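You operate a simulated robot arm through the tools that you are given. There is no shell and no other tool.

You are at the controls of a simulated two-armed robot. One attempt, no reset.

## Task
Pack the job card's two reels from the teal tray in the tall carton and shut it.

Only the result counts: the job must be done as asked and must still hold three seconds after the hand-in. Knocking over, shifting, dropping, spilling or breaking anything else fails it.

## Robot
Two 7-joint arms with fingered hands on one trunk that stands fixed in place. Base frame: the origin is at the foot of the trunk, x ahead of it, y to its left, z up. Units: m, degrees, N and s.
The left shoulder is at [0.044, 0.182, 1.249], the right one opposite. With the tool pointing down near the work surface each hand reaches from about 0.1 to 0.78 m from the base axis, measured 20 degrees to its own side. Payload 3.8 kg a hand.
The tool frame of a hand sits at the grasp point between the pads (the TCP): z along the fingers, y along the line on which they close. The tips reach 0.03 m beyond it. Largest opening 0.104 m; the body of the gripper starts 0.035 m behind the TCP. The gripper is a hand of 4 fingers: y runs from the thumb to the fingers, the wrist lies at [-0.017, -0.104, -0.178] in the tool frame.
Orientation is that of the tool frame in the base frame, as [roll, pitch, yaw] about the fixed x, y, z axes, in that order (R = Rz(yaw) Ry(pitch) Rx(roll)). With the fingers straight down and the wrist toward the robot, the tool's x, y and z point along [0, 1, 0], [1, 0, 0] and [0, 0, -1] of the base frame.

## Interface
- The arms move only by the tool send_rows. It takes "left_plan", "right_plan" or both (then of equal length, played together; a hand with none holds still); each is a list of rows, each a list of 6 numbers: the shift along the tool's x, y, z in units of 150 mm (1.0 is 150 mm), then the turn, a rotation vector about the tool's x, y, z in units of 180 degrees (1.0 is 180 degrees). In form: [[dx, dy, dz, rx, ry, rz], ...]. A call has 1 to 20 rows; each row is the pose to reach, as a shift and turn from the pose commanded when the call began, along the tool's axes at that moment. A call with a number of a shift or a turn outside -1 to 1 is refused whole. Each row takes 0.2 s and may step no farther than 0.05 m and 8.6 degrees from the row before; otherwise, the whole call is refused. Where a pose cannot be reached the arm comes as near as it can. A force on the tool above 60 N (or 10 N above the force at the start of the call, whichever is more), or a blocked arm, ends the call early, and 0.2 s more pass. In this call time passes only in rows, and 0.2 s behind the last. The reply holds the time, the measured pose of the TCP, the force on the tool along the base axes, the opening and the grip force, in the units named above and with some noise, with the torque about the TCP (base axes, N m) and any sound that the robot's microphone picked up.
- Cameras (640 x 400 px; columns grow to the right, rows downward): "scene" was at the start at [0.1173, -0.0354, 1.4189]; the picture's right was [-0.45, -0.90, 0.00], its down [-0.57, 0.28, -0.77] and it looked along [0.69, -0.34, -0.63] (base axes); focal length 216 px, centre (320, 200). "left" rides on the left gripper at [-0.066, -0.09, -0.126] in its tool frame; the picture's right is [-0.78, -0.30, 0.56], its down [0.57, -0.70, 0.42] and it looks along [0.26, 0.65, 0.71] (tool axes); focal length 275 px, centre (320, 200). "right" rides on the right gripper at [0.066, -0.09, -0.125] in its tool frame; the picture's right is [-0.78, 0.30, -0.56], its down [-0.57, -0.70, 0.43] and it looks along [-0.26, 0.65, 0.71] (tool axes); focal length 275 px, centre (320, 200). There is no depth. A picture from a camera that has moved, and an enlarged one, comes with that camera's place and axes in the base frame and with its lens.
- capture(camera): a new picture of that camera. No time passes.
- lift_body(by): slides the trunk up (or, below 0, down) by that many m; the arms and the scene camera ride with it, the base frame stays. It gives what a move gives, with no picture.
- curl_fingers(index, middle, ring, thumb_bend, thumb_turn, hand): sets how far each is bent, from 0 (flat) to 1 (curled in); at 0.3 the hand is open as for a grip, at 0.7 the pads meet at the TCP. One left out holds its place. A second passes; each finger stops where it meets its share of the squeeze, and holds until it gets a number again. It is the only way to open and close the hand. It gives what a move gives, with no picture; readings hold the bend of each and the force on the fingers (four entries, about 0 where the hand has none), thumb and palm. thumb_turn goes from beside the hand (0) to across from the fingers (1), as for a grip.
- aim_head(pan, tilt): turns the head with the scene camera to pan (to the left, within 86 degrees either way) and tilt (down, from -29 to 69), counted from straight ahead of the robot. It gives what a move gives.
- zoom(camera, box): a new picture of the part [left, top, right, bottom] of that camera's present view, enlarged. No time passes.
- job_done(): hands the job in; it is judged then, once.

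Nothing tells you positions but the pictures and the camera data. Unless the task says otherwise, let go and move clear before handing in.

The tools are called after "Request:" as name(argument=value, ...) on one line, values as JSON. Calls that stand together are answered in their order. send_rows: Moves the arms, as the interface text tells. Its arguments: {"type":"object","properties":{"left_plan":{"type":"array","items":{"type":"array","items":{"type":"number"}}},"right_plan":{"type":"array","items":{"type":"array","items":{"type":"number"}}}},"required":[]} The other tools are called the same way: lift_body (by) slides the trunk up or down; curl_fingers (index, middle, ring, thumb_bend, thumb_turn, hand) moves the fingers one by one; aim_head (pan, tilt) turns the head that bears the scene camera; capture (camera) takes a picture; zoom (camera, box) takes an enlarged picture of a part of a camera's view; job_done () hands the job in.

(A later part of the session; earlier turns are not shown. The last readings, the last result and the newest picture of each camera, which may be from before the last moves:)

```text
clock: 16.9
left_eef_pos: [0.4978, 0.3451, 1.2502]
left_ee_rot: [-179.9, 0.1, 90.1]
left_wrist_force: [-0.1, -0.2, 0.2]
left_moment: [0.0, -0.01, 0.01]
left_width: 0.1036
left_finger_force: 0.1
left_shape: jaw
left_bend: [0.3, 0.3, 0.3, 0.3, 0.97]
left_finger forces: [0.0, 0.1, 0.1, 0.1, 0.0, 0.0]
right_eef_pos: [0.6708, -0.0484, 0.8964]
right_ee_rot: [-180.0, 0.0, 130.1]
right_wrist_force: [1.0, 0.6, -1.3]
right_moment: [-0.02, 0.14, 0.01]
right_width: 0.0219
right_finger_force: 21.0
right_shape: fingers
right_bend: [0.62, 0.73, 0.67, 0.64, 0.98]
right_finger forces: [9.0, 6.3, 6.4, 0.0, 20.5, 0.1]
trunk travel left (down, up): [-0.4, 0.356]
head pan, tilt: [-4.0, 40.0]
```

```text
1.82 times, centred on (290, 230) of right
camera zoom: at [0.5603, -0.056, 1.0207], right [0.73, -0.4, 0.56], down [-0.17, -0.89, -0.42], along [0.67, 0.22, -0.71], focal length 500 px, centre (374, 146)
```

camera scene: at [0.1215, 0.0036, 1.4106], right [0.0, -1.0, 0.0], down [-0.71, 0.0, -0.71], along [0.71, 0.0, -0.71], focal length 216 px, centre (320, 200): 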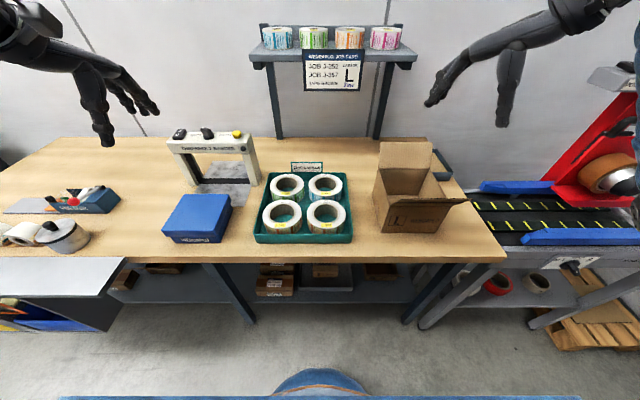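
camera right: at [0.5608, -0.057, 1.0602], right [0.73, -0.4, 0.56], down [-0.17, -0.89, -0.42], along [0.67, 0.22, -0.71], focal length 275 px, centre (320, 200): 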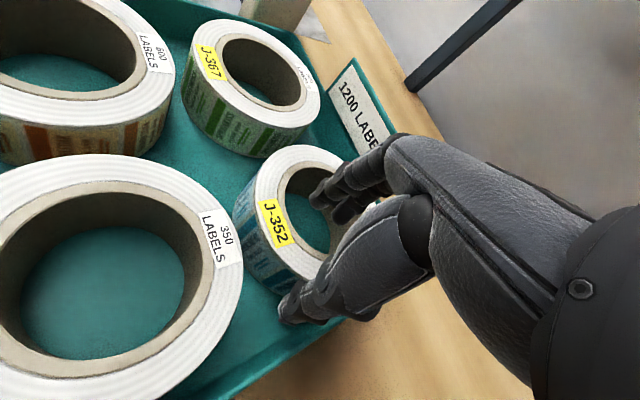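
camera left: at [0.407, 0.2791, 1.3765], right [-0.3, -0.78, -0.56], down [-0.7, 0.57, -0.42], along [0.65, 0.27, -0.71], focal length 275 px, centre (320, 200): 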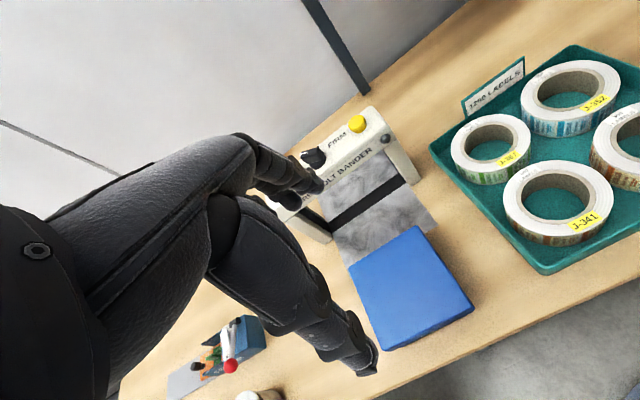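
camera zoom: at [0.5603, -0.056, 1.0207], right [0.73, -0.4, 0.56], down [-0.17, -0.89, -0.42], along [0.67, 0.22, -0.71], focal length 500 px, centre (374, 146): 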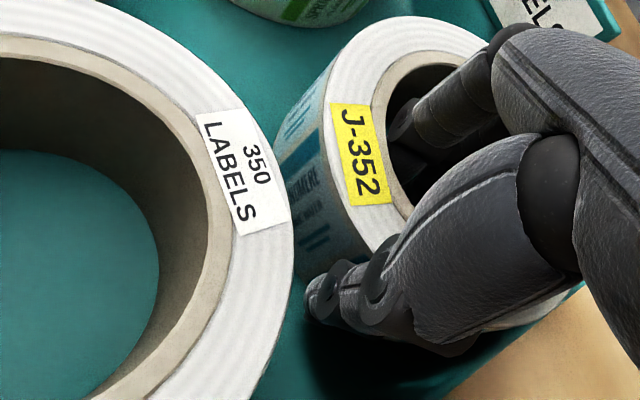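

The grip holds at about 21 N with J-352 pulled slightly toward the thumb. I'll lift slowly and check that it stays level.

Request:
send_rows(right_plan=[[0, 0, -0.05, 0, 0, 0], [0, 0, -0.1, 0, 0, 0], [0, 0, -0.15, 0, 0, 0], [0, 0, -0.2, 0, 0, 0], [0, 0, -0.27, 0, 0, 0]])

Request:
zoom(camera="scene", box=[260, 150, 388, 230])

Request:
zoom(camera="left", box=[440, 0, 640, 150])

```text
clock: 18.1
left_eef_pos: [0.4983, 0.3453, 1.2506]
left_ee_rot: [179.9, 0.0, 90.1]
left_wrist_force: [-0.7, 0.0, -0.7]
left_moment: [-0.01, 0.0, 0.02]
left_width: 0.1037
left_finger_force: 0.1
left_shape: jaw
left_bend: [0.3, 0.3, 0.3, 0.3, 0.97]
left_finger forces: [0.1, 0.0, 0.0, 0.0, 0.0, 0.0]
right_eef_pos: [0.6716, -0.0467, 0.9361]
right_ee_rot: [-180.0, 0.0, 130.1]
right_wrist_force: [1.4, -1.4, -2.3]
right_moment: [-0.05, 0.15, -0.02]
right_width: 0.0221
right_finger_force: 21.0
right_shape: fingers
right_bend: [0.63, 0.73, 0.67, 0.64, 0.98]
right_finger forces: [9.2, 6.0, 6.2, 0.0, 20.6, 0.1]
trunk travel left (down, up): [-0.4, 0.356]
head pan, tilt: [-4.0, 40.0]
```

```text
5.00 times, centred on (324, 190) of scene
camera zoom: at [0.1258, -0.0031, 1.4178], right [-0.07, -1.0, 0.0], down [-0.64, 0.04, -0.77], along [0.76, -0.05, -0.64], focal length 1080 px, centre (300, 250)
```

zoom: 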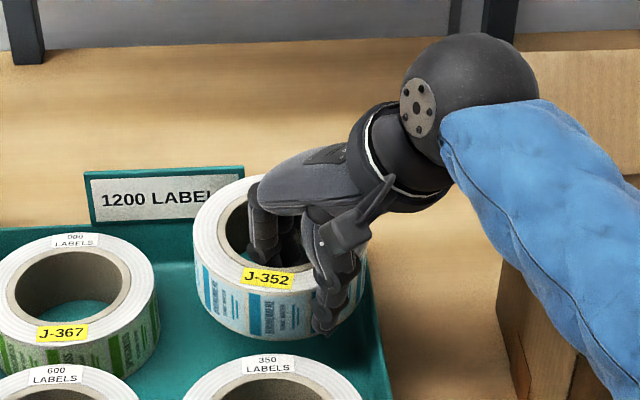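

```text
2.67 times, centred on (540, 75) of left
camera zoom: at [0.4072, 0.279, 1.3765], right [-0.3, -0.78, -0.56], down [-0.7, 0.57, -0.42], along [0.65, 0.27, -0.71], focal length 734 px, centre (-267, 533)
```

zoom: 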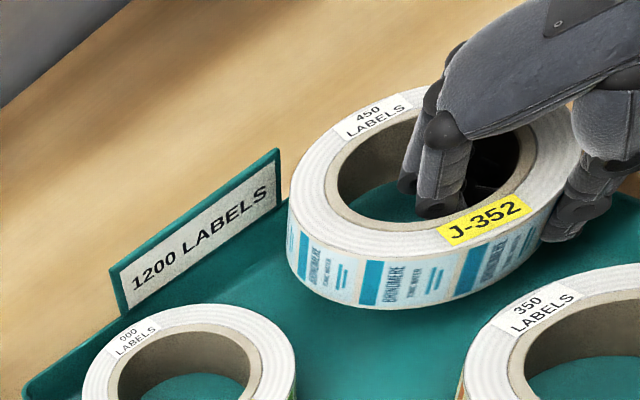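

J-352 lifts level and weighs only ~0.2 kg. I'll raise it above the flaps and carry it over the carton, turning the hand 15° more.

Request:
send_rows(right_plan=[[0, 0, -0.25, 0, 0, 0], [0, 0, -0.5, 0, 0, 0], [0, 0, -0.75, 0, 0, 0], [0, 0, -1.0, 0, 0, 0]])

Request:
send_rows(right_plan=[[0, 0, -0.2, 0, 0, 0], [0, 0, -0.45, 0, 0, 0]])

Request:
capture(camera="scene")

```text
clock: 19.1
left_eef_pos: [0.4972, 0.3441, 1.2499]
left_ee_rot: [180.0, 0.0, 90.1]
left_wrist_force: [-0.6, 0.0, 0.3]
left_moment: [-0.01, 0.03, -0.01]
left_width: 0.1038
left_finger_force: 0.0
left_shape: jaw
left_bend: [0.3, 0.3, 0.3, 0.3, 0.97]
left_finger forces: [0.0, 0.0, 0.0, 0.0, 0.0, 0.0]
right_eef_pos: [0.6717, -0.0466, 1.0843]
right_ee_rot: [-180.0, -0.1, 130.0]
right_wrist_force: [-0.1, -0.1, -4.0]
right_moment: [-0.07, 0.14, 0.01]
right_width: 0.0218
right_finger_force: 20.6
right_shape: fingers
right_bend: [0.63, 0.73, 0.67, 0.64, 0.98]
right_finger forces: [9.4, 6.0, 6.4, 0.0, 20.7, 0.0]
trunk travel left (down, up): [-0.4, 0.356]
head pan, tilt: [-4.0, 40.0]
```

```text
clock: 19.7
left_eef_pos: [0.4983, 0.3459, 1.2501]
left_ee_rot: [179.9, 0.1, 90.1]
left_wrist_force: [0.1, -1.0, 0.0]
left_moment: [0.01, -0.02, -0.01]
left_width: 0.104
left_finger_force: 0.1
left_shape: jaw
left_bend: [0.3, 0.3, 0.3, 0.3, 0.97]
left_finger forces: [0.0, 0.0, 0.0, 0.0, 0.0, 0.0]
right_eef_pos: [0.6704, -0.0468, 1.1518]
right_ee_rot: [-179.9, -0.1, 130.2]
right_wrist_force: [0.6, 0.7, -3.0]
right_moment: [-0.01, 0.11, 0.02]
right_width: 0.022
right_finger_force: 21.2
right_shape: fingers
right_bend: [0.63, 0.73, 0.67, 0.64, 0.98]
right_finger forces: [9.3, 6.1, 6.2, 0.1, 20.5, 0.0]
trunk travel left (down, up): [-0.4, 0.356]
head pan, tilt: [-4.0, 40.0]
```

```text
taken
camera scene: at [0.1255, -0.003, 1.4178], right [-0.07, -1.0, 0.0], down [-0.64, 0.04, -0.77], along [0.76, -0.05, -0.64], focal length 216 px, centre (320, 200)
```

scene: 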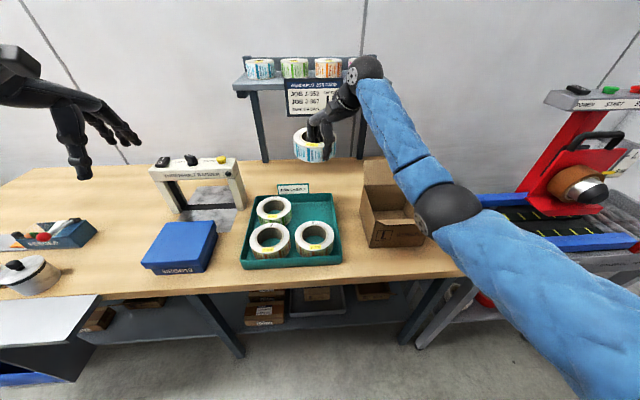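

Reel is clear of everything. Carrying it over the carton in two legs while yawing to 55°.

Request:
send_rows(right_plan=[[-0.128, -0.1825, 0, 0, 0, -0.0104], [-0.256, -0.365, 0, 0, 0, -0.0208], [-0.385, -0.5475, 0, 0, 0, -0.0313], [-0.513, -0.73, 0, 0, 0, -0.0417]])

Request:
send_rows(right_plan=[[-0.104, -0.198, 0, 0, 0, -0.0104], [-0.208, -0.396, 0, 0, 0, -0.0208], [-0.312, -0.594, 0, 0, 0, -0.0313], [-0.415, -0.791, 0, 0, 0, -0.0417]])

Request:
aim_head(pan=-25, tilt=38)

Request:
capture(camera="scene")

Request:
capture(camera="right")

Request:
capture(camera="left")

```text
clock: 20.7
left_eef_pos: [0.4976, 0.3447, 1.2502]
left_ee_rot: [179.9, 0.0, 90.1]
left_wrist_force: [-0.5, 0.0, -0.3]
left_moment: [0.02, 0.02, 0.02]
left_width: 0.1036
left_finger_force: 0.0
left_shape: jaw
left_bend: [0.3, 0.3, 0.3, 0.3, 0.97]
left_finger forces: [0.0, 0.0, 0.1, 0.1, 0.0, 0.1]
right_eef_pos: [0.6366, -0.1766, 1.149]
right_ee_rot: [-180.0, -0.1, 137.7]
right_wrist_force: [0.0, -0.2, -4.1]
right_moment: [-0.06, 0.08, 0.04]
right_width: 0.022
right_finger_force: 20.9
right_shape: fingers
right_bend: [0.63, 0.73, 0.68, 0.64, 0.98]
right_finger forces: [9.7, 5.7, 6.5, 0.0, 20.4, 0.1]
trunk travel left (down, up): [-0.4, 0.356]
head pan, tilt: [-4.0, 40.0]
```

```text
clock: 21.7
left_eef_pos: [0.4973, 0.3445, 1.2485]
left_ee_rot: [-180.0, -0.1, 90.0]
left_wrist_force: [-0.5, 0.4, -0.1]
left_moment: [0.01, 0.0, 0.01]
left_width: 0.1037
left_finger_force: 0.1
left_shape: jaw
left_bend: [0.3, 0.3, 0.3, 0.3, 0.97]
left_finger forces: [0.0, 0.1, 0.1, 0.1, 0.0, 0.1]
right_eef_pos: [0.6047, -0.3079, 1.1536]
right_ee_rot: [179.9, -0.1, 145.2]
right_wrist_force: [0.3, 0.0, -3.0]
right_moment: [-0.08, 0.09, -0.01]
right_width: 0.022
right_finger_force: 21.3
right_shape: fingers
right_bend: [0.63, 0.73, 0.68, 0.64, 0.98]
right_finger forces: [10.0, 5.5, 6.7, 0.0, 20.4, 0.0]
trunk travel left (down, up): [-0.4, 0.356]
head pan, tilt: [-4.0, 40.0]
```

```text
clock: 22.6
left_eef_pos: [0.4983, 0.343, 1.2497]
left_ee_rot: [180.0, 0.0, 90.1]
left_wrist_force: [0.0, 0.1, -0.1]
left_moment: [0.0, -0.04, -0.02]
left_width: 0.1035
left_finger_force: 0.0
left_shape: jaw
left_bend: [0.3, 0.3, 0.3, 0.3, 0.97]
left_finger forces: [0.0, 0.0, 0.0, 0.0, 0.0, 0.0]
right_eef_pos: [0.6046, -0.3065, 1.1526]
right_ee_rot: [-179.9, -0.1, 145.2]
right_wrist_force: [1.3, -1.0, -3.0]
right_moment: [-0.06, 0.13, 0.0]
right_width: 0.022
right_finger_force: 21.4
right_shape: fingers
right_bend: [0.63, 0.73, 0.68, 0.64, 0.98]
right_finger forces: [10.1, 5.4, 6.7, 0.1, 20.5, 0.1]
trunk travel left (down, up): [-0.4, 0.356]
head pan, tilt: [-25.0, 38.0]
```

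```text
taken
camera scene: at [0.1193, -0.0339, 1.4207], right [-0.42, -0.91, 0.0], down [-0.56, 0.26, -0.79], along [0.71, -0.33, -0.62], focal length 216 px, centre (320, 200)
```

scene: 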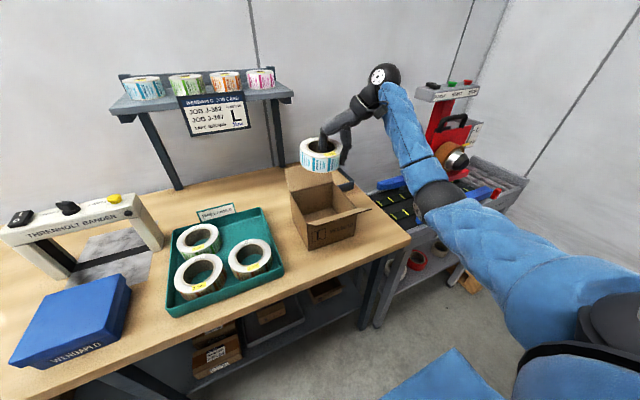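

```text
taken
camera right: at [0.5002, -0.3418, 1.2782], right [0.81, -0.2, 0.56], down [0.07, -0.9, -0.43], along [0.59, 0.38, -0.71], focal length 275 px, centre (320, 200)
```

right: 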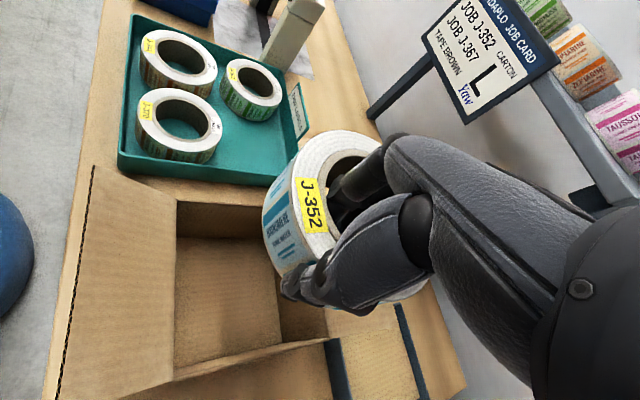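

```text
taken
camera left: at [0.4073, 0.2787, 1.3765], right [-0.3, -0.78, -0.56], down [-0.7, 0.57, -0.42], along [0.65, 0.27, -0.71], focal length 275 px, centre (320, 200)
```

left: 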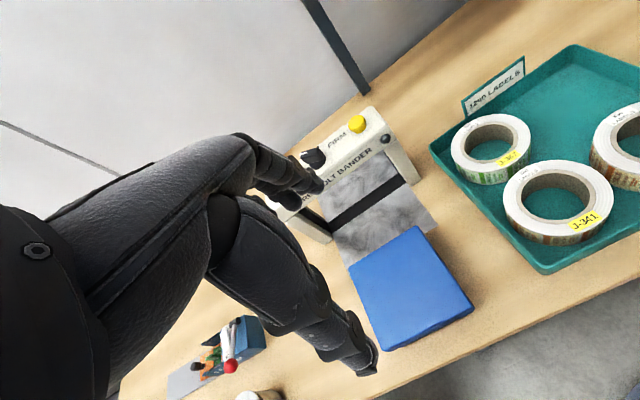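

The reel is above the carton. I'll zoom to measure reel centre against the carton opening before lowering.

Request:
zoom(camera="scene", box=[260, 130, 388, 210])

Request:
zoom(camera="scene", box=[260, 160, 404, 250])

Request:
zoom(camera="right", box=[60, 110, 460, 400])

```text
5.00 times, centred on (324, 170) of scene
camera zoom: at [0.1193, -0.0339, 1.4207], right [-0.42, -0.91, 0.0], down [-0.56, 0.26, -0.79], along [0.71, -0.33, -0.62], focal length 1080 px, centre (300, 350)
```

zoom: 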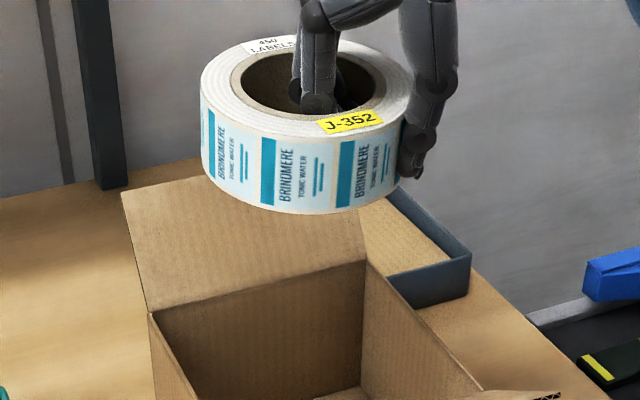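

```text
4.44 times, centred on (332, 205) of scene
camera zoom: at [0.1193, -0.0339, 1.4207], right [-0.42, -0.91, 0.0], down [-0.56, 0.26, -0.79], along [0.71, -0.33, -0.62], focal length 960 px, centre (267, 178)
```

zoom: 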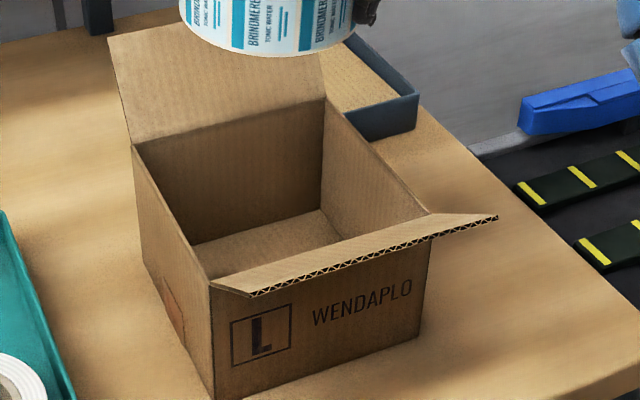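

```text
1.38 times, centred on (260, 255) of right
camera zoom: at [0.5002, -0.3418, 1.2782], right [0.81, -0.2, 0.56], down [0.07, -0.9, -0.43], along [0.59, 0.38, -0.71], focal length 380 px, centre (403, 124)
```

zoom: 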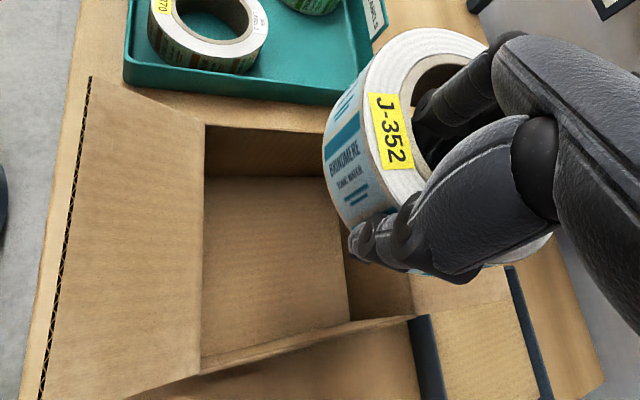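

The reel is nearly centred over the carton (about 8 mm too far back). I'll correct and lower to just above the rim, then check again.

Request:
send_rows(right_plan=[[0.025, -0.01, 0.22, 0, 0, 0], [0.051, -0.02, 0.44, 0, 0, 0], [0.051, -0.02, 0.66, 0, 0, 0]])

Request:
zoom(camera="scene", box=[260, 140, 404, 230])

Request:
capture(camera="right")

```text
clock: 23.4
left_eef_pos: [0.4989, 0.3431, 1.2498]
left_ee_rot: [-179.9, 0.0, 90.1]
left_wrist_force: [-0.2, 0.8, -0.9]
left_moment: [0.0, 0.01, 0.0]
left_width: 0.1038
left_finger_force: 0.0
left_shape: jaw
left_bend: [0.3, 0.3, 0.3, 0.3, 0.97]
left_finger forces: [0.0, 0.1, 0.1, 0.0, 0.1, 0.0]
right_eef_pos: [0.5965, -0.3054, 1.054]
right_ee_rot: [180.0, -0.1, 145.1]
right_wrist_force: [0.0, 1.0, -3.0]
right_moment: [-0.1, 0.14, 0.02]
right_width: 0.0216
right_finger_force: 21.3
right_shape: fingers
right_bend: [0.63, 0.73, 0.68, 0.64, 0.98]
right_finger forces: [9.9, 5.8, 6.6, 0.0, 20.4, 0.1]
trunk travel left (down, up): [-0.4, 0.356]
head pan, tilt: [-25.0, 38.0]
```

```text
4.44 times, centred on (332, 185) of scene
camera zoom: at [0.1197, -0.0343, 1.4207], right [-0.42, -0.91, 0.0], down [-0.56, 0.26, -0.79], along [0.71, -0.33, -0.62], focal length 960 px, centre (267, 267)
```

zoom: 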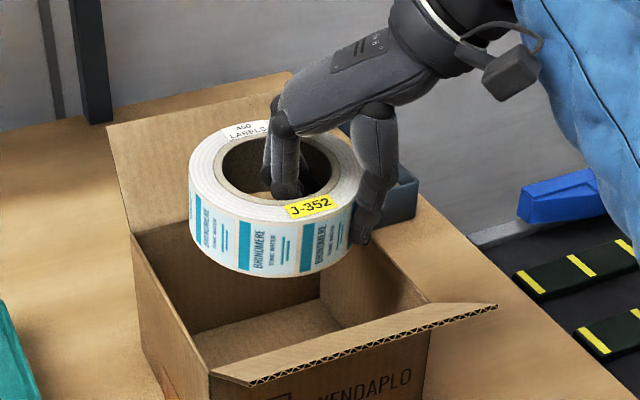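

```text
taken
camera right: at [0.4922, -0.3414, 1.1797], right [0.81, -0.2, 0.56], down [0.07, -0.9, -0.43], along [0.59, 0.38, -0.71], focal length 275 px, centre (320, 200)
```

right: 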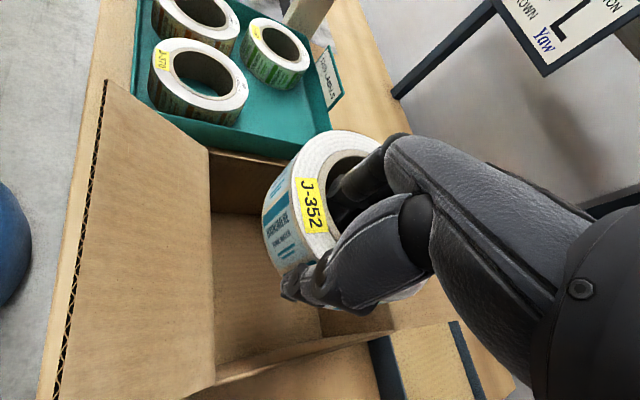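

The reel is centred over the opening at about (0.631, −0.280). Lowering into the carton partway and checking for any contact.

Request:
send_rows(right_plan=[[0, 0, 0.14, 0, 0, 0], [0, 0, 0.28, 0, 0, 0], [0, 0, 0.42, 0, 0, 0], [0, 0, 0.56, 0, 0, 0]])

Request:
zoom(camera="scene", box=[260, 140, 404, 230])

Request:
capture(camera="right")

```text
clock: 24.4
left_eef_pos: [0.4985, 0.3448, 1.2488]
left_ee_rot: [-179.9, 0.0, 90.1]
left_wrist_force: [-0.2, 0.9, -0.2]
left_moment: [0.03, 0.03, 0.01]
left_width: 0.1035
left_finger_force: 0.0
left_shape: jaw
left_bend: [0.3, 0.3, 0.3, 0.3, 0.97]
left_finger forces: [0.0, 0.0, 0.0, 0.0, 0.1, 0.0]
right_eef_pos: [0.5964, -0.3017, 0.9689]
right_ee_rot: [180.0, -0.1, 145.1]
right_wrist_force: [0.1, 0.3, -2.9]
right_moment: [-0.09, 0.13, 0.01]
right_width: 0.0216
right_finger_force: 21.3
right_shape: fingers
right_bend: [0.63, 0.73, 0.68, 0.64, 0.98]
right_finger forces: [10.0, 5.7, 6.7, 0.0, 20.3, 0.0]
trunk travel left (down, up): [-0.4, 0.356]
head pan, tilt: [-25.0, 38.0]
```

```text
4.44 times, centred on (332, 185) of scene
camera zoom: at [0.1194, -0.0338, 1.4207], right [-0.42, -0.91, 0.0], down [-0.56, 0.26, -0.79], along [0.71, -0.33, -0.62], focal length 960 px, centre (267, 267)
```

zoom: 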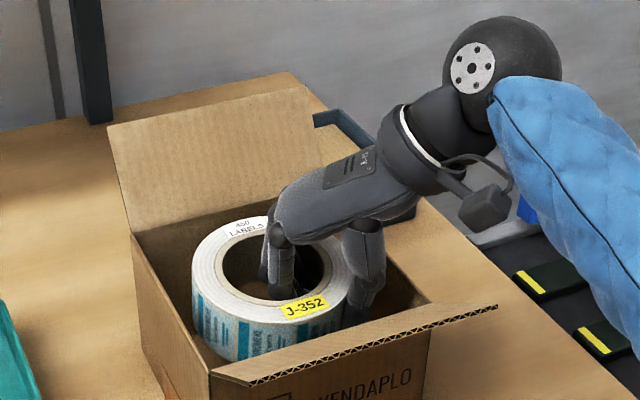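

```text
taken
camera right: at [0.4918, -0.3388, 1.0944], right [0.81, -0.2, 0.56], down [0.07, -0.9, -0.42], along [0.59, 0.38, -0.71], focal length 275 px, centre (320, 200)
```

right: 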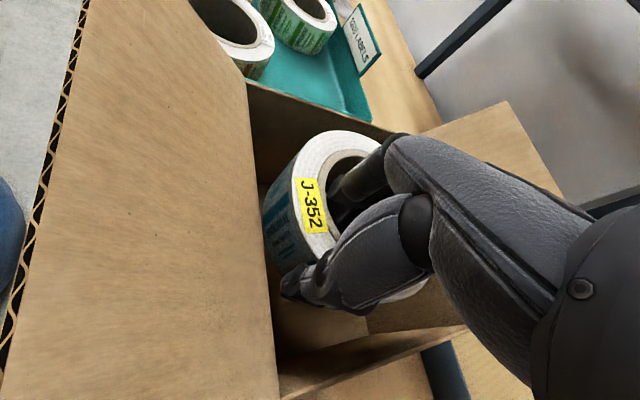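

The reel is inside with no contact. Continuing down gently toward the carton floor.

Request:
send_rows(right_plan=[[0, 0, 0.1, 0, 0, 0], [0, 0, 0.2, 0, 0, 0], [0, 0, 0.3, 0, 0, 0], [0, 0, 0.36, 0, 0, 0]])

Request:
zoom(camera="scene", box=[260, 140, 404, 230])

Request:
capture(camera="right")

```text
clock: 25.4
left_eef_pos: [0.498, 0.3449, 1.2501]
left_ee_rot: [-180.0, 0.0, 90.2]
left_wrist_force: [-0.3, 0.1, 0.9]
left_moment: [0.0, -0.01, 0.01]
left_width: 0.1039
left_finger_force: 0.0
left_shape: jaw
left_bend: [0.3, 0.3, 0.3, 0.3, 0.97]
left_finger forces: [0.0, 0.0, 0.0, 0.0, 0.0, 0.0]
right_eef_pos: [0.5956, -0.3027, 0.9164]
right_ee_rot: [180.0, 0.0, 145.2]
right_wrist_force: [-0.9, -0.2, -4.3]
right_moment: [-0.11, 0.1, 0.0]
right_width: 0.0214
right_finger_force: 21.0
right_shape: fingers
right_bend: [0.63, 0.73, 0.68, 0.64, 0.98]
right_finger forces: [10.0, 5.9, 6.6, 0.1, 20.3, 0.1]
trunk travel left (down, up): [-0.4, 0.356]
head pan, tilt: [-25.0, 38.0]
```

```text
4.44 times, centred on (332, 185) of scene
camera zoom: at [0.1193, -0.0338, 1.4208], right [-0.42, -0.91, 0.0], down [-0.56, 0.26, -0.79], along [0.71, -0.33, -0.62], focal length 960 px, centre (267, 267)
```

zoom: 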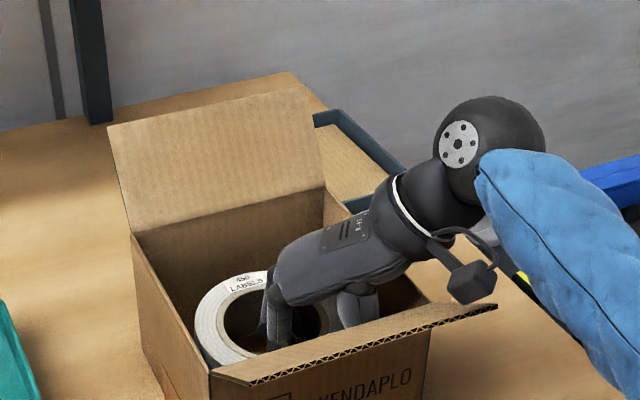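

```text
taken
camera right: at [0.4911, -0.3378, 1.0403], right [0.81, -0.2, 0.56], down [0.07, -0.9, -0.43], along [0.59, 0.38, -0.71], focal length 275 px, centre (320, 200)
```

right: 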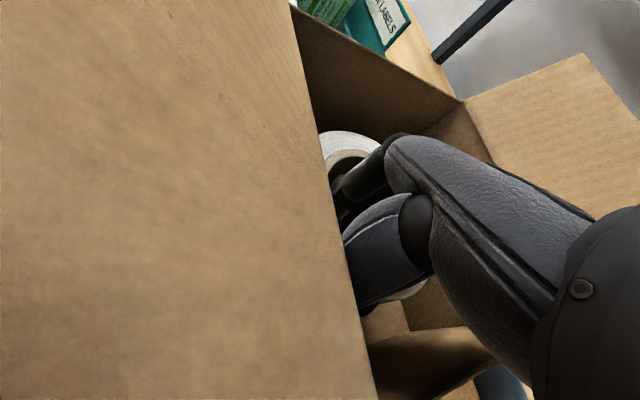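

About 2 cm remains to the floor; I'll lower in small steps and watch the force.

Request:
send_rows(right_plan=[[0, 0, 0.03, 0, 0, 0], [0, 0, 0.06, 0, 0, 0], [0, 0, 0.09, 0, 0, 0], [0, 0, 0.115, 0, 0, 0]])

Request:
zoom(camera="scene", box=[260, 140, 404, 230])

```text
clock: 26.4
left_eef_pos: [0.4988, 0.3442, 1.2493]
left_ee_rot: [179.9, 0.1, 90.1]
left_wrist_force: [-0.1, 0.2, 0.5]
left_moment: [0.0, 0.0, -0.02]
left_width: 0.1038
left_finger_force: 0.0
left_shape: jaw
left_bend: [0.3, 0.3, 0.3, 0.3, 0.97]
left_finger forces: [0.0, 0.0, 0.0, 0.0, 0.0, 0.0]
right_eef_pos: [0.5935, -0.3044, 0.8994]
right_ee_rot: [180.0, -0.2, 145.0]
right_wrist_force: [-0.6, -0.2, -3.3]
right_moment: [-0.04, 0.13, 0.0]
right_width: 0.0216
right_finger_force: 20.7
right_shape: fingers
right_bend: [0.63, 0.73, 0.68, 0.64, 0.98]
right_finger forces: [10.0, 5.7, 6.6, 0.1, 20.3, 0.1]
trunk travel left (down, up): [-0.4, 0.356]
head pan, tilt: [-25.0, 38.0]
```

```text
4.44 times, centred on (332, 185) of scene
camera zoom: at [0.1193, -0.0337, 1.4207], right [-0.42, -0.91, 0.0], down [-0.56, 0.26, -0.79], along [0.71, -0.33, -0.62], focal length 960 px, centre (267, 267)
```

zoom: 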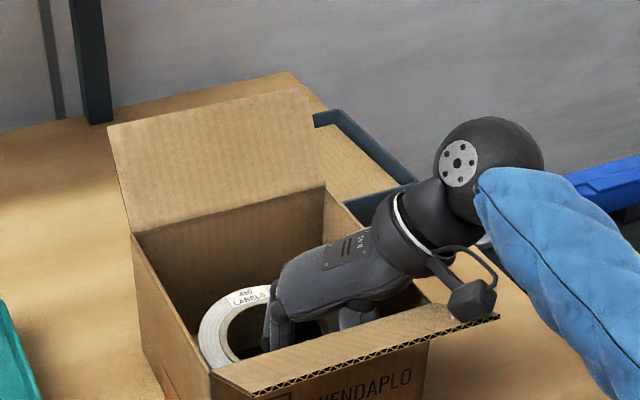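

The reel is a few millimetres above the floor and the wrist just brushes the flap. Releasing now with a modest opening.

Request:
curl_fingers(hand="right", index=0.48, middle=0.48, ring=0.48, thumb_bend=0.5)

Request:
zoom(camera="scene", box=[260, 140, 404, 230])

Request:
capture(camera="right")

```text
clock: 27.4
left_eef_pos: [0.4984, 0.3449, 1.2498]
left_ee_rot: [179.9, -0.1, 90.0]
left_wrist_force: [0.1, 0.5, -0.5]
left_moment: [0.0, 0.01, 0.0]
left_width: 0.1038
left_finger_force: 0.1
left_shape: jaw
left_bend: [0.3, 0.3, 0.3, 0.3, 0.97]
left_finger forces: [0.1, 0.1, 0.0, 0.0, 0.0, 0.0]
right_eef_pos: [0.5947, -0.3048, 0.8995]
right_ee_rot: [-180.0, -0.1, 145.1]
right_wrist_force: [0.1, -0.6, -0.3]
right_moment: [-0.01, 0.01, -0.01]
right_width: 0.0557
right_finger_force: 0.0
right_shape: fingers
right_bend: [0.48, 0.48, 0.48, 0.5, 1.0]
right_finger forces: [0.0, 0.0, 0.1, 0.0, 0.0, 0.1]
trunk travel left (down, up): [-0.4, 0.356]
head pan, tilt: [-25.0, 38.0]
```

```text
4.44 times, centred on (332, 185) of scene
camera zoom: at [0.119, -0.0336, 1.4208], right [-0.42, -0.91, 0.0], down [-0.56, 0.26, -0.79], along [0.71, -0.33, -0.62], focal length 960 px, centre (267, 267)
```

zoom: 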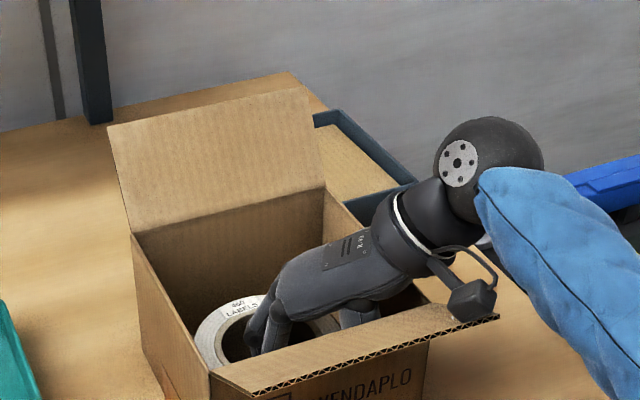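

```text
taken
camera right: at [0.4905, -0.3398, 1.025], right [0.81, -0.2, 0.56], down [0.07, -0.9, -0.43], along [0.59, 0.38, -0.71], focal length 275 px, centre (320, 200)
```

right: 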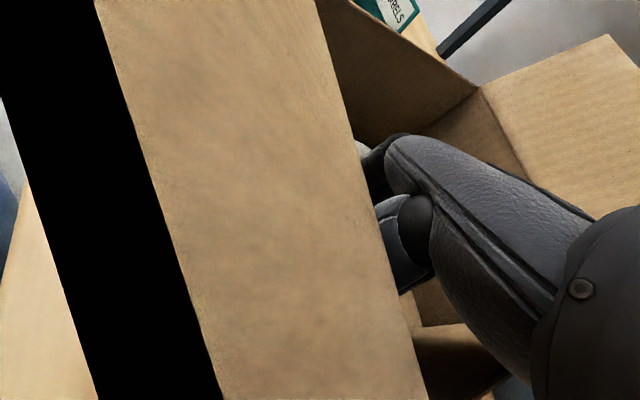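

The reel is released on the carton floor. Raising the hand straight up.

Request:
send_rows(right_plan=[[0, 0, -0.1, 0, 0, 0], [0, 0, -0.2, 0, 0, 0], [0, 0, -0.35, 0, 0, 0], [0, 0, -0.55, 0, 0, 0], [0, 0, -0.8, 0, 0, 0], [0, 0, -1.0, 0, 0, 0]])

Request:
zoom(camera="scene", box=[260, 140, 404, 230])

Request:
capture(camera="right")

```text
clock: 28.8
left_eef_pos: [0.4983, 0.3454, 1.2503]
left_ee_rot: [180.0, 0.0, 90.1]
left_wrist_force: [0.2, -0.6, 0.3]
left_moment: [0.01, 0.02, 0.03]
left_width: 0.1038
left_finger_force: 0.1
left_shape: jaw
left_bend: [0.3, 0.3, 0.3, 0.3, 0.97]
left_finger forces: [0.1, 0.1, 0.0, 0.0, 0.0, 0.1]
right_eef_pos: [0.5958, -0.3061, 1.0497]
right_ee_rot: [-180.0, 0.0, 145.1]
right_wrist_force: [-0.1, 0.2, -0.7]
right_moment: [0.01, 0.0, 0.0]
right_width: 0.0557
right_finger_force: 0.1
right_shape: fingers
right_bend: [0.48, 0.48, 0.48, 0.5, 1.0]
right_finger forces: [0.0, 0.0, 0.0, 0.1, 0.0, 0.1]
trunk travel left (down, up): [-0.4, 0.356]
head pan, tilt: [-25.0, 38.0]
```

```text
4.44 times, centred on (332, 185) of scene
camera zoom: at [0.1188, -0.0335, 1.4208], right [-0.42, -0.91, 0.0], down [-0.56, 0.26, -0.79], along [0.71, -0.33, -0.62], focal length 960 px, centre (267, 267)
```

zoom: 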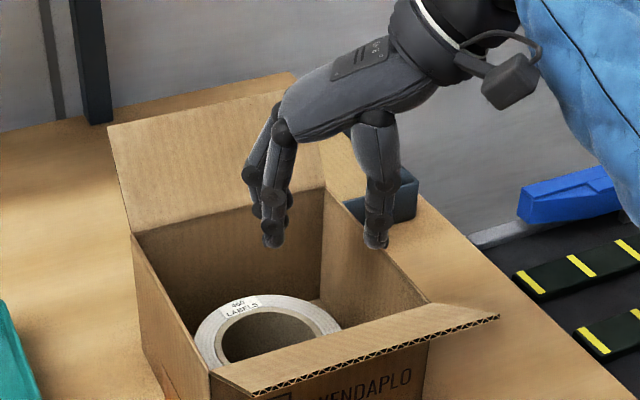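

```text
taken
camera right: at [0.4913, -0.341, 1.1751], right [0.81, -0.2, 0.56], down [0.07, -0.9, -0.42], along [0.59, 0.38, -0.71], focal length 275 px, centre (320, 200)
```

right: 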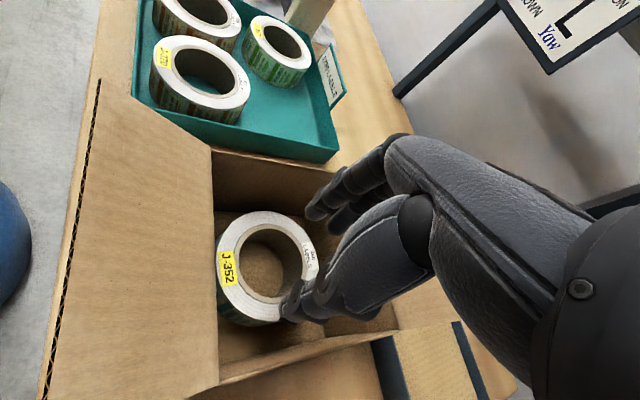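

J-352 lies flat in the carton. Now raising the right hand and travelling over to J-367.

Request:
send_rows(right_plan=[[0, 0, -0.3, 0, 0, 0], [0, 0, -0.6, 0, 0, 0], [0.107, 0.25, -0.667, 0, 0, 0], [0.214, 0.5, -0.667, 0, 0, 0], [0.321, 0.751, -0.667, 0, 0, 0]])

Request:
send_rows(right_plan=[[0.095, 0.211, 0, 0, 0, 0.0105], [0.19, 0.422, 0, 0, 0, 0.021], [0.286, 0.632, 0, 0, 0, 0.0315], [0.381, 0.843, 0, 0, 0, 0.042]])

Request:
send_rows(right_plan=[[0.123, 0.196, 0, 0, 0, 0.0105], [0.245, 0.392, 0, 0, 0, 0.021], [0.368, 0.589, 0, 0, 0, 0.0315], [0.49, 0.785, 0, 0, 0, 0.042]])

Request:
curl_fingers(hand="right", index=0.4, middle=0.4, ring=0.4, thumb_bend=0.5, thumb_turn=1.0)

Request:
aim_head(pan=-4, tilt=40)

Request:
capture(camera="right")

Request:
zoom(camera="scene", box=[220, 120, 380, 220])

```text
clock: 30.0
left_eef_pos: [0.4982, 0.3467, 1.2487]
left_ee_rot: [-179.9, 0.1, 90.1]
left_wrist_force: [0.5, 0.4, -0.1]
left_moment: [-0.03, 0.02, -0.06]
left_width: 0.1038
left_finger_force: 0.1
left_shape: jaw
left_bend: [0.3, 0.3, 0.3, 0.3, 0.97]
left_finger forces: [0.0, 0.0, 0.0, 0.0, 0.0, 0.0]
right_eef_pos: [0.6212, -0.1809, 1.1486]
right_ee_rot: [-179.8, 0.1, 145.1]
right_wrist_force: [-0.4, 0.1, -0.2]
right_moment: [0.01, 0.02, 0.03]
right_width: 0.0558
right_finger_force: 0.0
right_shape: fingers
right_bend: [0.48, 0.48, 0.48, 0.5, 1.0]
right_finger forces: [0.0, 0.1, 0.0, 0.1, 0.1, 0.0]
trunk travel left (down, up): [-0.4, 0.356]
head pan, tilt: [-25.0, 38.0]
```

```text
clock: 31.0
left_eef_pos: [0.4988, 0.3468, 1.2491]
left_ee_rot: [-180.0, -0.1, 90.1]
left_wrist_force: [0.3, 0.3, 0.6]
left_moment: [0.0, -0.03, 0.02]
left_width: 0.1035
left_finger_force: 0.2
left_shape: jaw
left_bend: [0.3, 0.3, 0.3, 0.3, 0.97]
left_finger forces: [0.0, 0.0, 0.1, 0.1, 0.0, 0.0]
right_eef_pos: [0.6435, -0.0453, 1.1502]
right_ee_rot: [180.0, 0.0, 137.6]
right_wrist_force: [0.3, 0.2, -0.6]
right_moment: [-0.04, 0.0, 0.02]
right_width: 0.0557
right_finger_force: 0.0
right_shape: fingers
right_bend: [0.48, 0.48, 0.48, 0.5, 1.0]
right_finger forces: [0.0, 0.0, 0.0, 0.0, 0.0, 0.0]
trunk travel left (down, up): [-0.4, 0.356]
head pan, tilt: [-25.0, 38.0]
```

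```text
clock: 32.0
left_eef_pos: [0.4975, 0.346, 1.2507]
left_ee_rot: [-180.0, 0.1, 90.1]
left_wrist_force: [0.6, -0.8, 0.4]
left_moment: [-0.02, -0.02, -0.02]
left_width: 0.1037
left_finger_force: 0.1
left_shape: jaw
left_bend: [0.3, 0.3, 0.3, 0.3, 0.97]
left_finger forces: [0.0, 0.1, 0.0, 0.0, 0.0, 0.1]
right_eef_pos: [0.6681, 0.0891, 1.1499]
right_ee_rot: [-180.0, 0.2, 130.0]
right_wrist_force: [0.1, -0.5, 0.6]
right_moment: [0.02, -0.02, -0.02]
right_width: 0.0558
right_finger_force: 0.0
right_shape: fingers
right_bend: [0.48, 0.48, 0.48, 0.5, 1.0]
right_finger forces: [0.1, 0.1, 0.0, 0.1, 0.0, 0.0]
trunk travel left (down, up): [-0.4, 0.356]
head pan, tilt: [-25.0, 38.0]
```

```text
clock: 33.0
left_eef_pos: [0.4971, 0.3451, 1.25]
left_ee_rot: [-179.9, -0.1, 90.1]
left_wrist_force: [0.1, 0.4, -0.2]
left_moment: [-0.02, 0.0, -0.03]
left_width: 0.1035
left_finger_force: 0.1
left_shape: jaw
left_bend: [0.3, 0.3, 0.3, 0.3, 0.97]
left_finger forces: [0.0, 0.0, 0.0, 0.0, 0.0, 0.0]
right_eef_pos: [0.6686, 0.0889, 1.1497]
right_ee_rot: [-179.9, -0.1, 130.0]
right_wrist_force: [-0.2, -0.1, -0.6]
right_moment: [-0.03, 0.02, -0.04]
right_width: 0.0662
right_finger_force: 0.2
right_shape: fingers
right_bend: [0.4, 0.4, 0.4, 0.5, 1.0]
right_finger forces: [0.0, 0.0, 0.1, 0.0, 0.0, 0.0]
trunk travel left (down, up): [-0.4, 0.356]
head pan, tilt: [-25.0, 38.0]
```

```text
clock: 33.8
left_eef_pos: [0.4976, 0.3456, 1.2502]
left_ee_rot: [180.0, 0.0, 90.1]
left_wrist_force: [-0.2, 0.6, -0.1]
left_moment: [0.03, -0.01, -0.02]
left_width: 0.1036
left_finger_force: 0.1
left_shape: jaw
left_bend: [0.3, 0.3, 0.3, 0.3, 0.97]
left_finger forces: [0.0, 0.1, 0.0, 0.0, 0.0, 0.0]
right_eef_pos: [0.6693, 0.0884, 1.1489]
right_ee_rot: [-180.0, 0.0, 130.0]
right_wrist_force: [-0.5, 0.4, 0.1]
right_moment: [0.01, -0.01, 0.03]
right_width: 0.0663
right_finger_force: 0.1
right_shape: fingers
right_bend: [0.4, 0.4, 0.4, 0.5, 1.0]
right_finger forces: [0.0, 0.0, 0.0, 0.1, 0.1, 0.0]
trunk travel left (down, up): [-0.4, 0.356]
head pan, tilt: [-4.0, 40.0]
```

```text
taken
camera right: at [0.5592, 0.0814, 1.2739], right [0.73, -0.4, 0.56], down [-0.17, -0.89, -0.42], along [0.67, 0.21, -0.71], focal length 275 px, centre (320, 200)
```

right: 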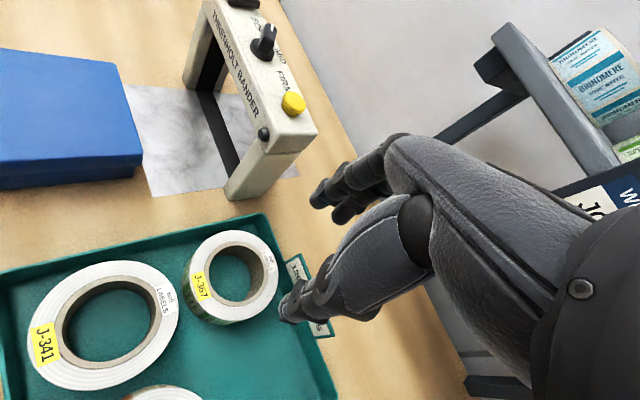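

```text
4.00 times, centred on (300, 170) of scene
camera zoom: at [0.1255, -0.003, 1.4178], right [-0.07, -1.0, 0.0], down [-0.64, 0.04, -0.77], along [0.76, -0.05, -0.64], focal length 864 px, centre (400, 320)
```

zoom: 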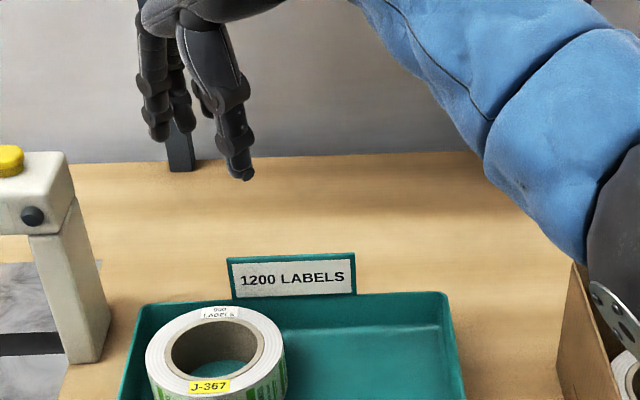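

J-367's centre is at about (0.709, 0.1215), and the now-empty side of the tray leaves room for the thumb. Descending to just above it.

Request:
send_rows(right_plan=[[-0.002, 0.012, 0.25, 0, 0, 0], [-0.004, 0.025, 0.5, 0, 0, 0], [-0.004, 0.025, 0.75, 0, 0, 0], [-0.004, 0.025, 1.0, 0, 0, 0]])

Request:
send_rows(right_plan=[[0, 0, 0.2, 0, 0, 0], [0, 0, 0.4, 0, 0, 0]])

Request:
capture(camera="right")

Request:
zoom(camera="scene", box=[220, 160, 316, 220])

Request:
zoom(camera="left", box=[420, 60, 580, 200])

```text
clock: 34.8
left_eef_pos: [0.4983, 0.3449, 1.2499]
left_ee_rot: [180.0, -0.1, 90.2]
left_wrist_force: [0.3, 0.4, 0.0]
left_moment: [-0.01, 0.03, -0.01]
left_width: 0.104
left_finger_force: 0.1
left_shape: jaw
left_bend: [0.3, 0.3, 0.3, 0.3, 0.97]
left_finger forces: [0.0, 0.0, 0.1, 0.1, 0.0, 0.0]
right_eef_pos: [0.6748, 0.0885, 0.9987]
right_ee_rot: [180.0, 0.0, 129.9]
right_wrist_force: [-0.1, 0.9, -0.2]
right_moment: [0.03, -0.03, 0.01]
right_width: 0.0664
right_finger_force: 0.1
right_shape: fingers
right_bend: [0.4, 0.4, 0.4, 0.5, 1.0]
right_finger forces: [0.0, 0.1, 0.0, 0.0, 0.0, 0.0]
trunk travel left (down, up): [-0.4, 0.356]
head pan, tilt: [-4.0, 40.0]
```

```text
clock: 35.4
left_eef_pos: [0.4976, 0.3464, 1.2495]
left_ee_rot: [179.9, 0.0, 90.1]
left_wrist_force: [0.4, 0.5, -0.2]
left_moment: [0.04, 0.0, -0.01]
left_width: 0.1039
left_finger_force: 0.0
left_shape: jaw
left_bend: [0.3, 0.3, 0.3, 0.3, 0.97]
left_finger forces: [0.0, 0.0, 0.0, 0.0, 0.0, 0.0]
right_eef_pos: [0.6657, 0.0867, 0.9457]
right_ee_rot: [-180.0, -0.1, 130.0]
right_wrist_force: [0.3, -0.3, -0.4]
right_moment: [0.0, 0.03, 0.01]
right_width: 0.0662
right_finger_force: 0.1
right_shape: fingers
right_bend: [0.4, 0.4, 0.4, 0.5, 1.0]
right_finger forces: [0.0, 0.0, 0.0, 0.0, 0.0, 0.0]
right hand out of reach, approached as far as the arm can: row 1, 2
trunk travel left (down, up): [-0.4, 0.356]
head pan, tilt: [-4.0, 40.0]
```

```text
taken
camera right: at [0.5558, 0.0793, 1.0714], right [0.73, -0.4, 0.56], down [-0.17, -0.89, -0.43], along [0.67, 0.21, -0.71], focal length 275 px, centre (320, 200)
```

right: 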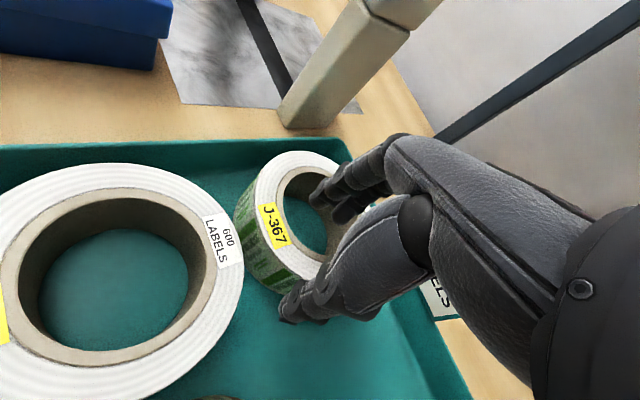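

```text
6.67 times, centred on (268, 190) of scene
camera zoom: at [0.1257, -0.0035, 1.4178], right [-0.07, -1.0, 0.0], down [-0.64, 0.04, -0.77], along [0.76, -0.05, -0.64], focal length 1440 px, centre (667, 267)
```

zoom: 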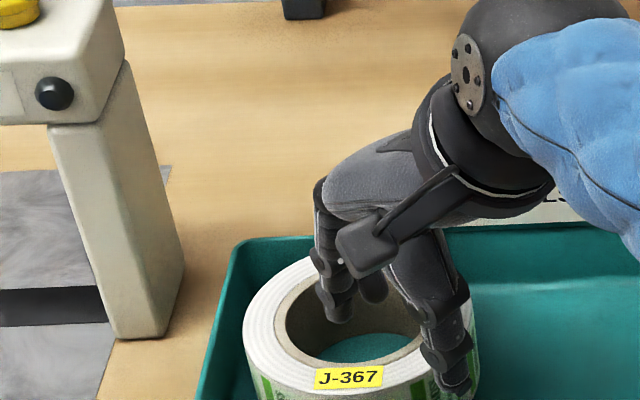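

```text
2.86 times, centred on (500, 130) of left
camera zoom: at [0.4072, 0.2786, 1.3766], right [-0.3, -0.78, -0.56], down [-0.7, 0.57, -0.42], along [0.65, 0.27, -0.71], focal length 786 px, centre (-194, 400)
```

zoom: 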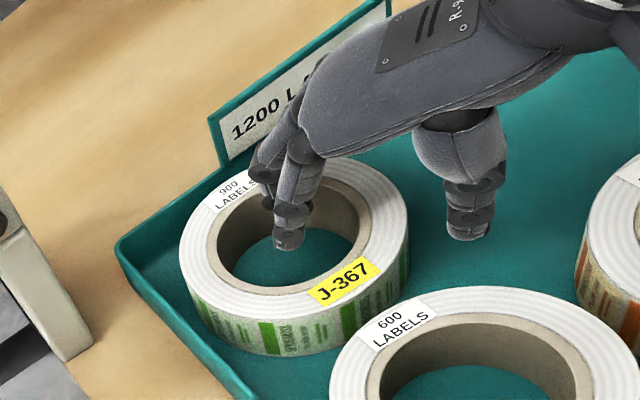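

The arm is just short of reach at this height, so I'll raise the hand, then lower the trunk to extend the horizontal reach. First a check on where the elbow is relative to the carton.

Request:
send_rows(right_plan=[[0, 0, -0.25, 0, 0, 0], [0, 0, -0.5, 0, 0, 0], [0, 0, -0.8, 0, 0, 0]])

Request:
aim_head(pan=-20, tilt=45)

Request:
capture(camera="scene")

Request:
capture(camera="left")

```text
clock: 36.2
left_eef_pos: [0.4975, 0.3452, 1.2506]
left_ee_rot: [-180.0, 0.0, 90.2]
left_wrist_force: [0.3, 0.3, -0.3]
left_moment: [0.02, -0.02, 0.03]
left_width: 0.1035
left_finger_force: 0.2
left_shape: jaw
left_bend: [0.3, 0.3, 0.3, 0.3, 0.97]
left_finger forces: [0.0, 0.1, 0.1, 0.0, 0.0, 0.1]
right_eef_pos: [0.6757, 0.0905, 1.067]
right_ee_rot: [-179.9, -0.1, 130.0]
right_wrist_force: [0.2, -1.1, -0.1]
right_moment: [0.01, -0.05, 0.0]
right_width: 0.0662
right_finger_force: 0.0
right_shape: fingers
right_bend: [0.4, 0.4, 0.4, 0.5, 1.0]
right_finger forces: [0.1, 0.0, 0.0, 0.0, 0.0, 0.0]
right hand out of reach, approached as far as the arm can: row 1, 2, 3
trunk travel left (down, up): [-0.4, 0.356]
head pan, tilt: [-4.0, 40.0]
```

```text
clock: 37.0
left_eef_pos: [0.498, 0.3444, 1.249]
left_ee_rot: [-180.0, 0.0, 90.1]
left_wrist_force: [0.3, 0.9, 0.9]
left_moment: [0.02, -0.01, -0.02]
left_width: 0.1036
left_finger_force: 0.0
left_shape: jaw
left_bend: [0.3, 0.3, 0.3, 0.3, 0.97]
left_finger forces: [0.0, 0.0, 0.0, 0.1, 0.1, 0.0]
right_eef_pos: [0.6777, 0.0887, 1.0643]
right_ee_rot: [-179.9, -0.1, 129.9]
right_wrist_force: [0.4, -0.1, 0.1]
right_moment: [0.01, -0.02, -0.03]
right_width: 0.0663
right_finger_force: 0.1
right_shape: fingers
right_bend: [0.4, 0.4, 0.4, 0.5, 1.0]
right_finger forces: [0.1, 0.0, 0.1, 0.1, 0.1, 0.0]
trunk travel left (down, up): [-0.4, 0.356]
head pan, tilt: [-20.0, 45.0]
```

```text
taken
camera scene: at [0.1171, -0.0247, 1.4106], right [-0.34, -0.94, 0.0], down [-0.66, 0.24, -0.71], along [0.66, -0.24, -0.71], focal length 216 px, centre (320, 200)
```

scene: 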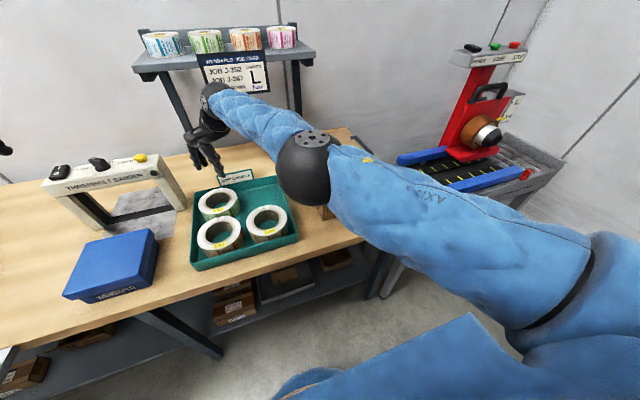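

```text
taken
camera left: at [0.4069, 0.2792, 1.3765], right [-0.3, -0.78, -0.56], down [-0.7, 0.57, -0.42], along [0.65, 0.27, -0.71], focal length 275 px, centre (320, 200)
```

left: 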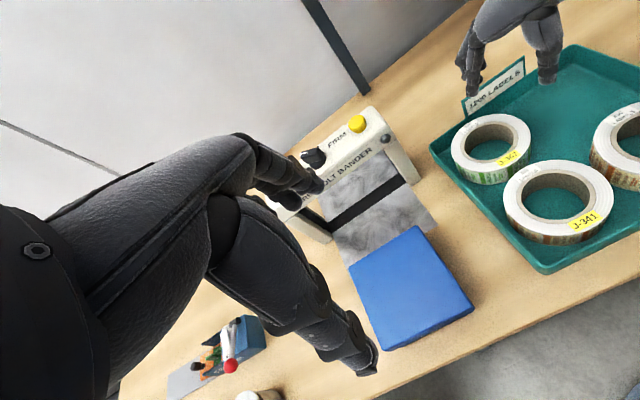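

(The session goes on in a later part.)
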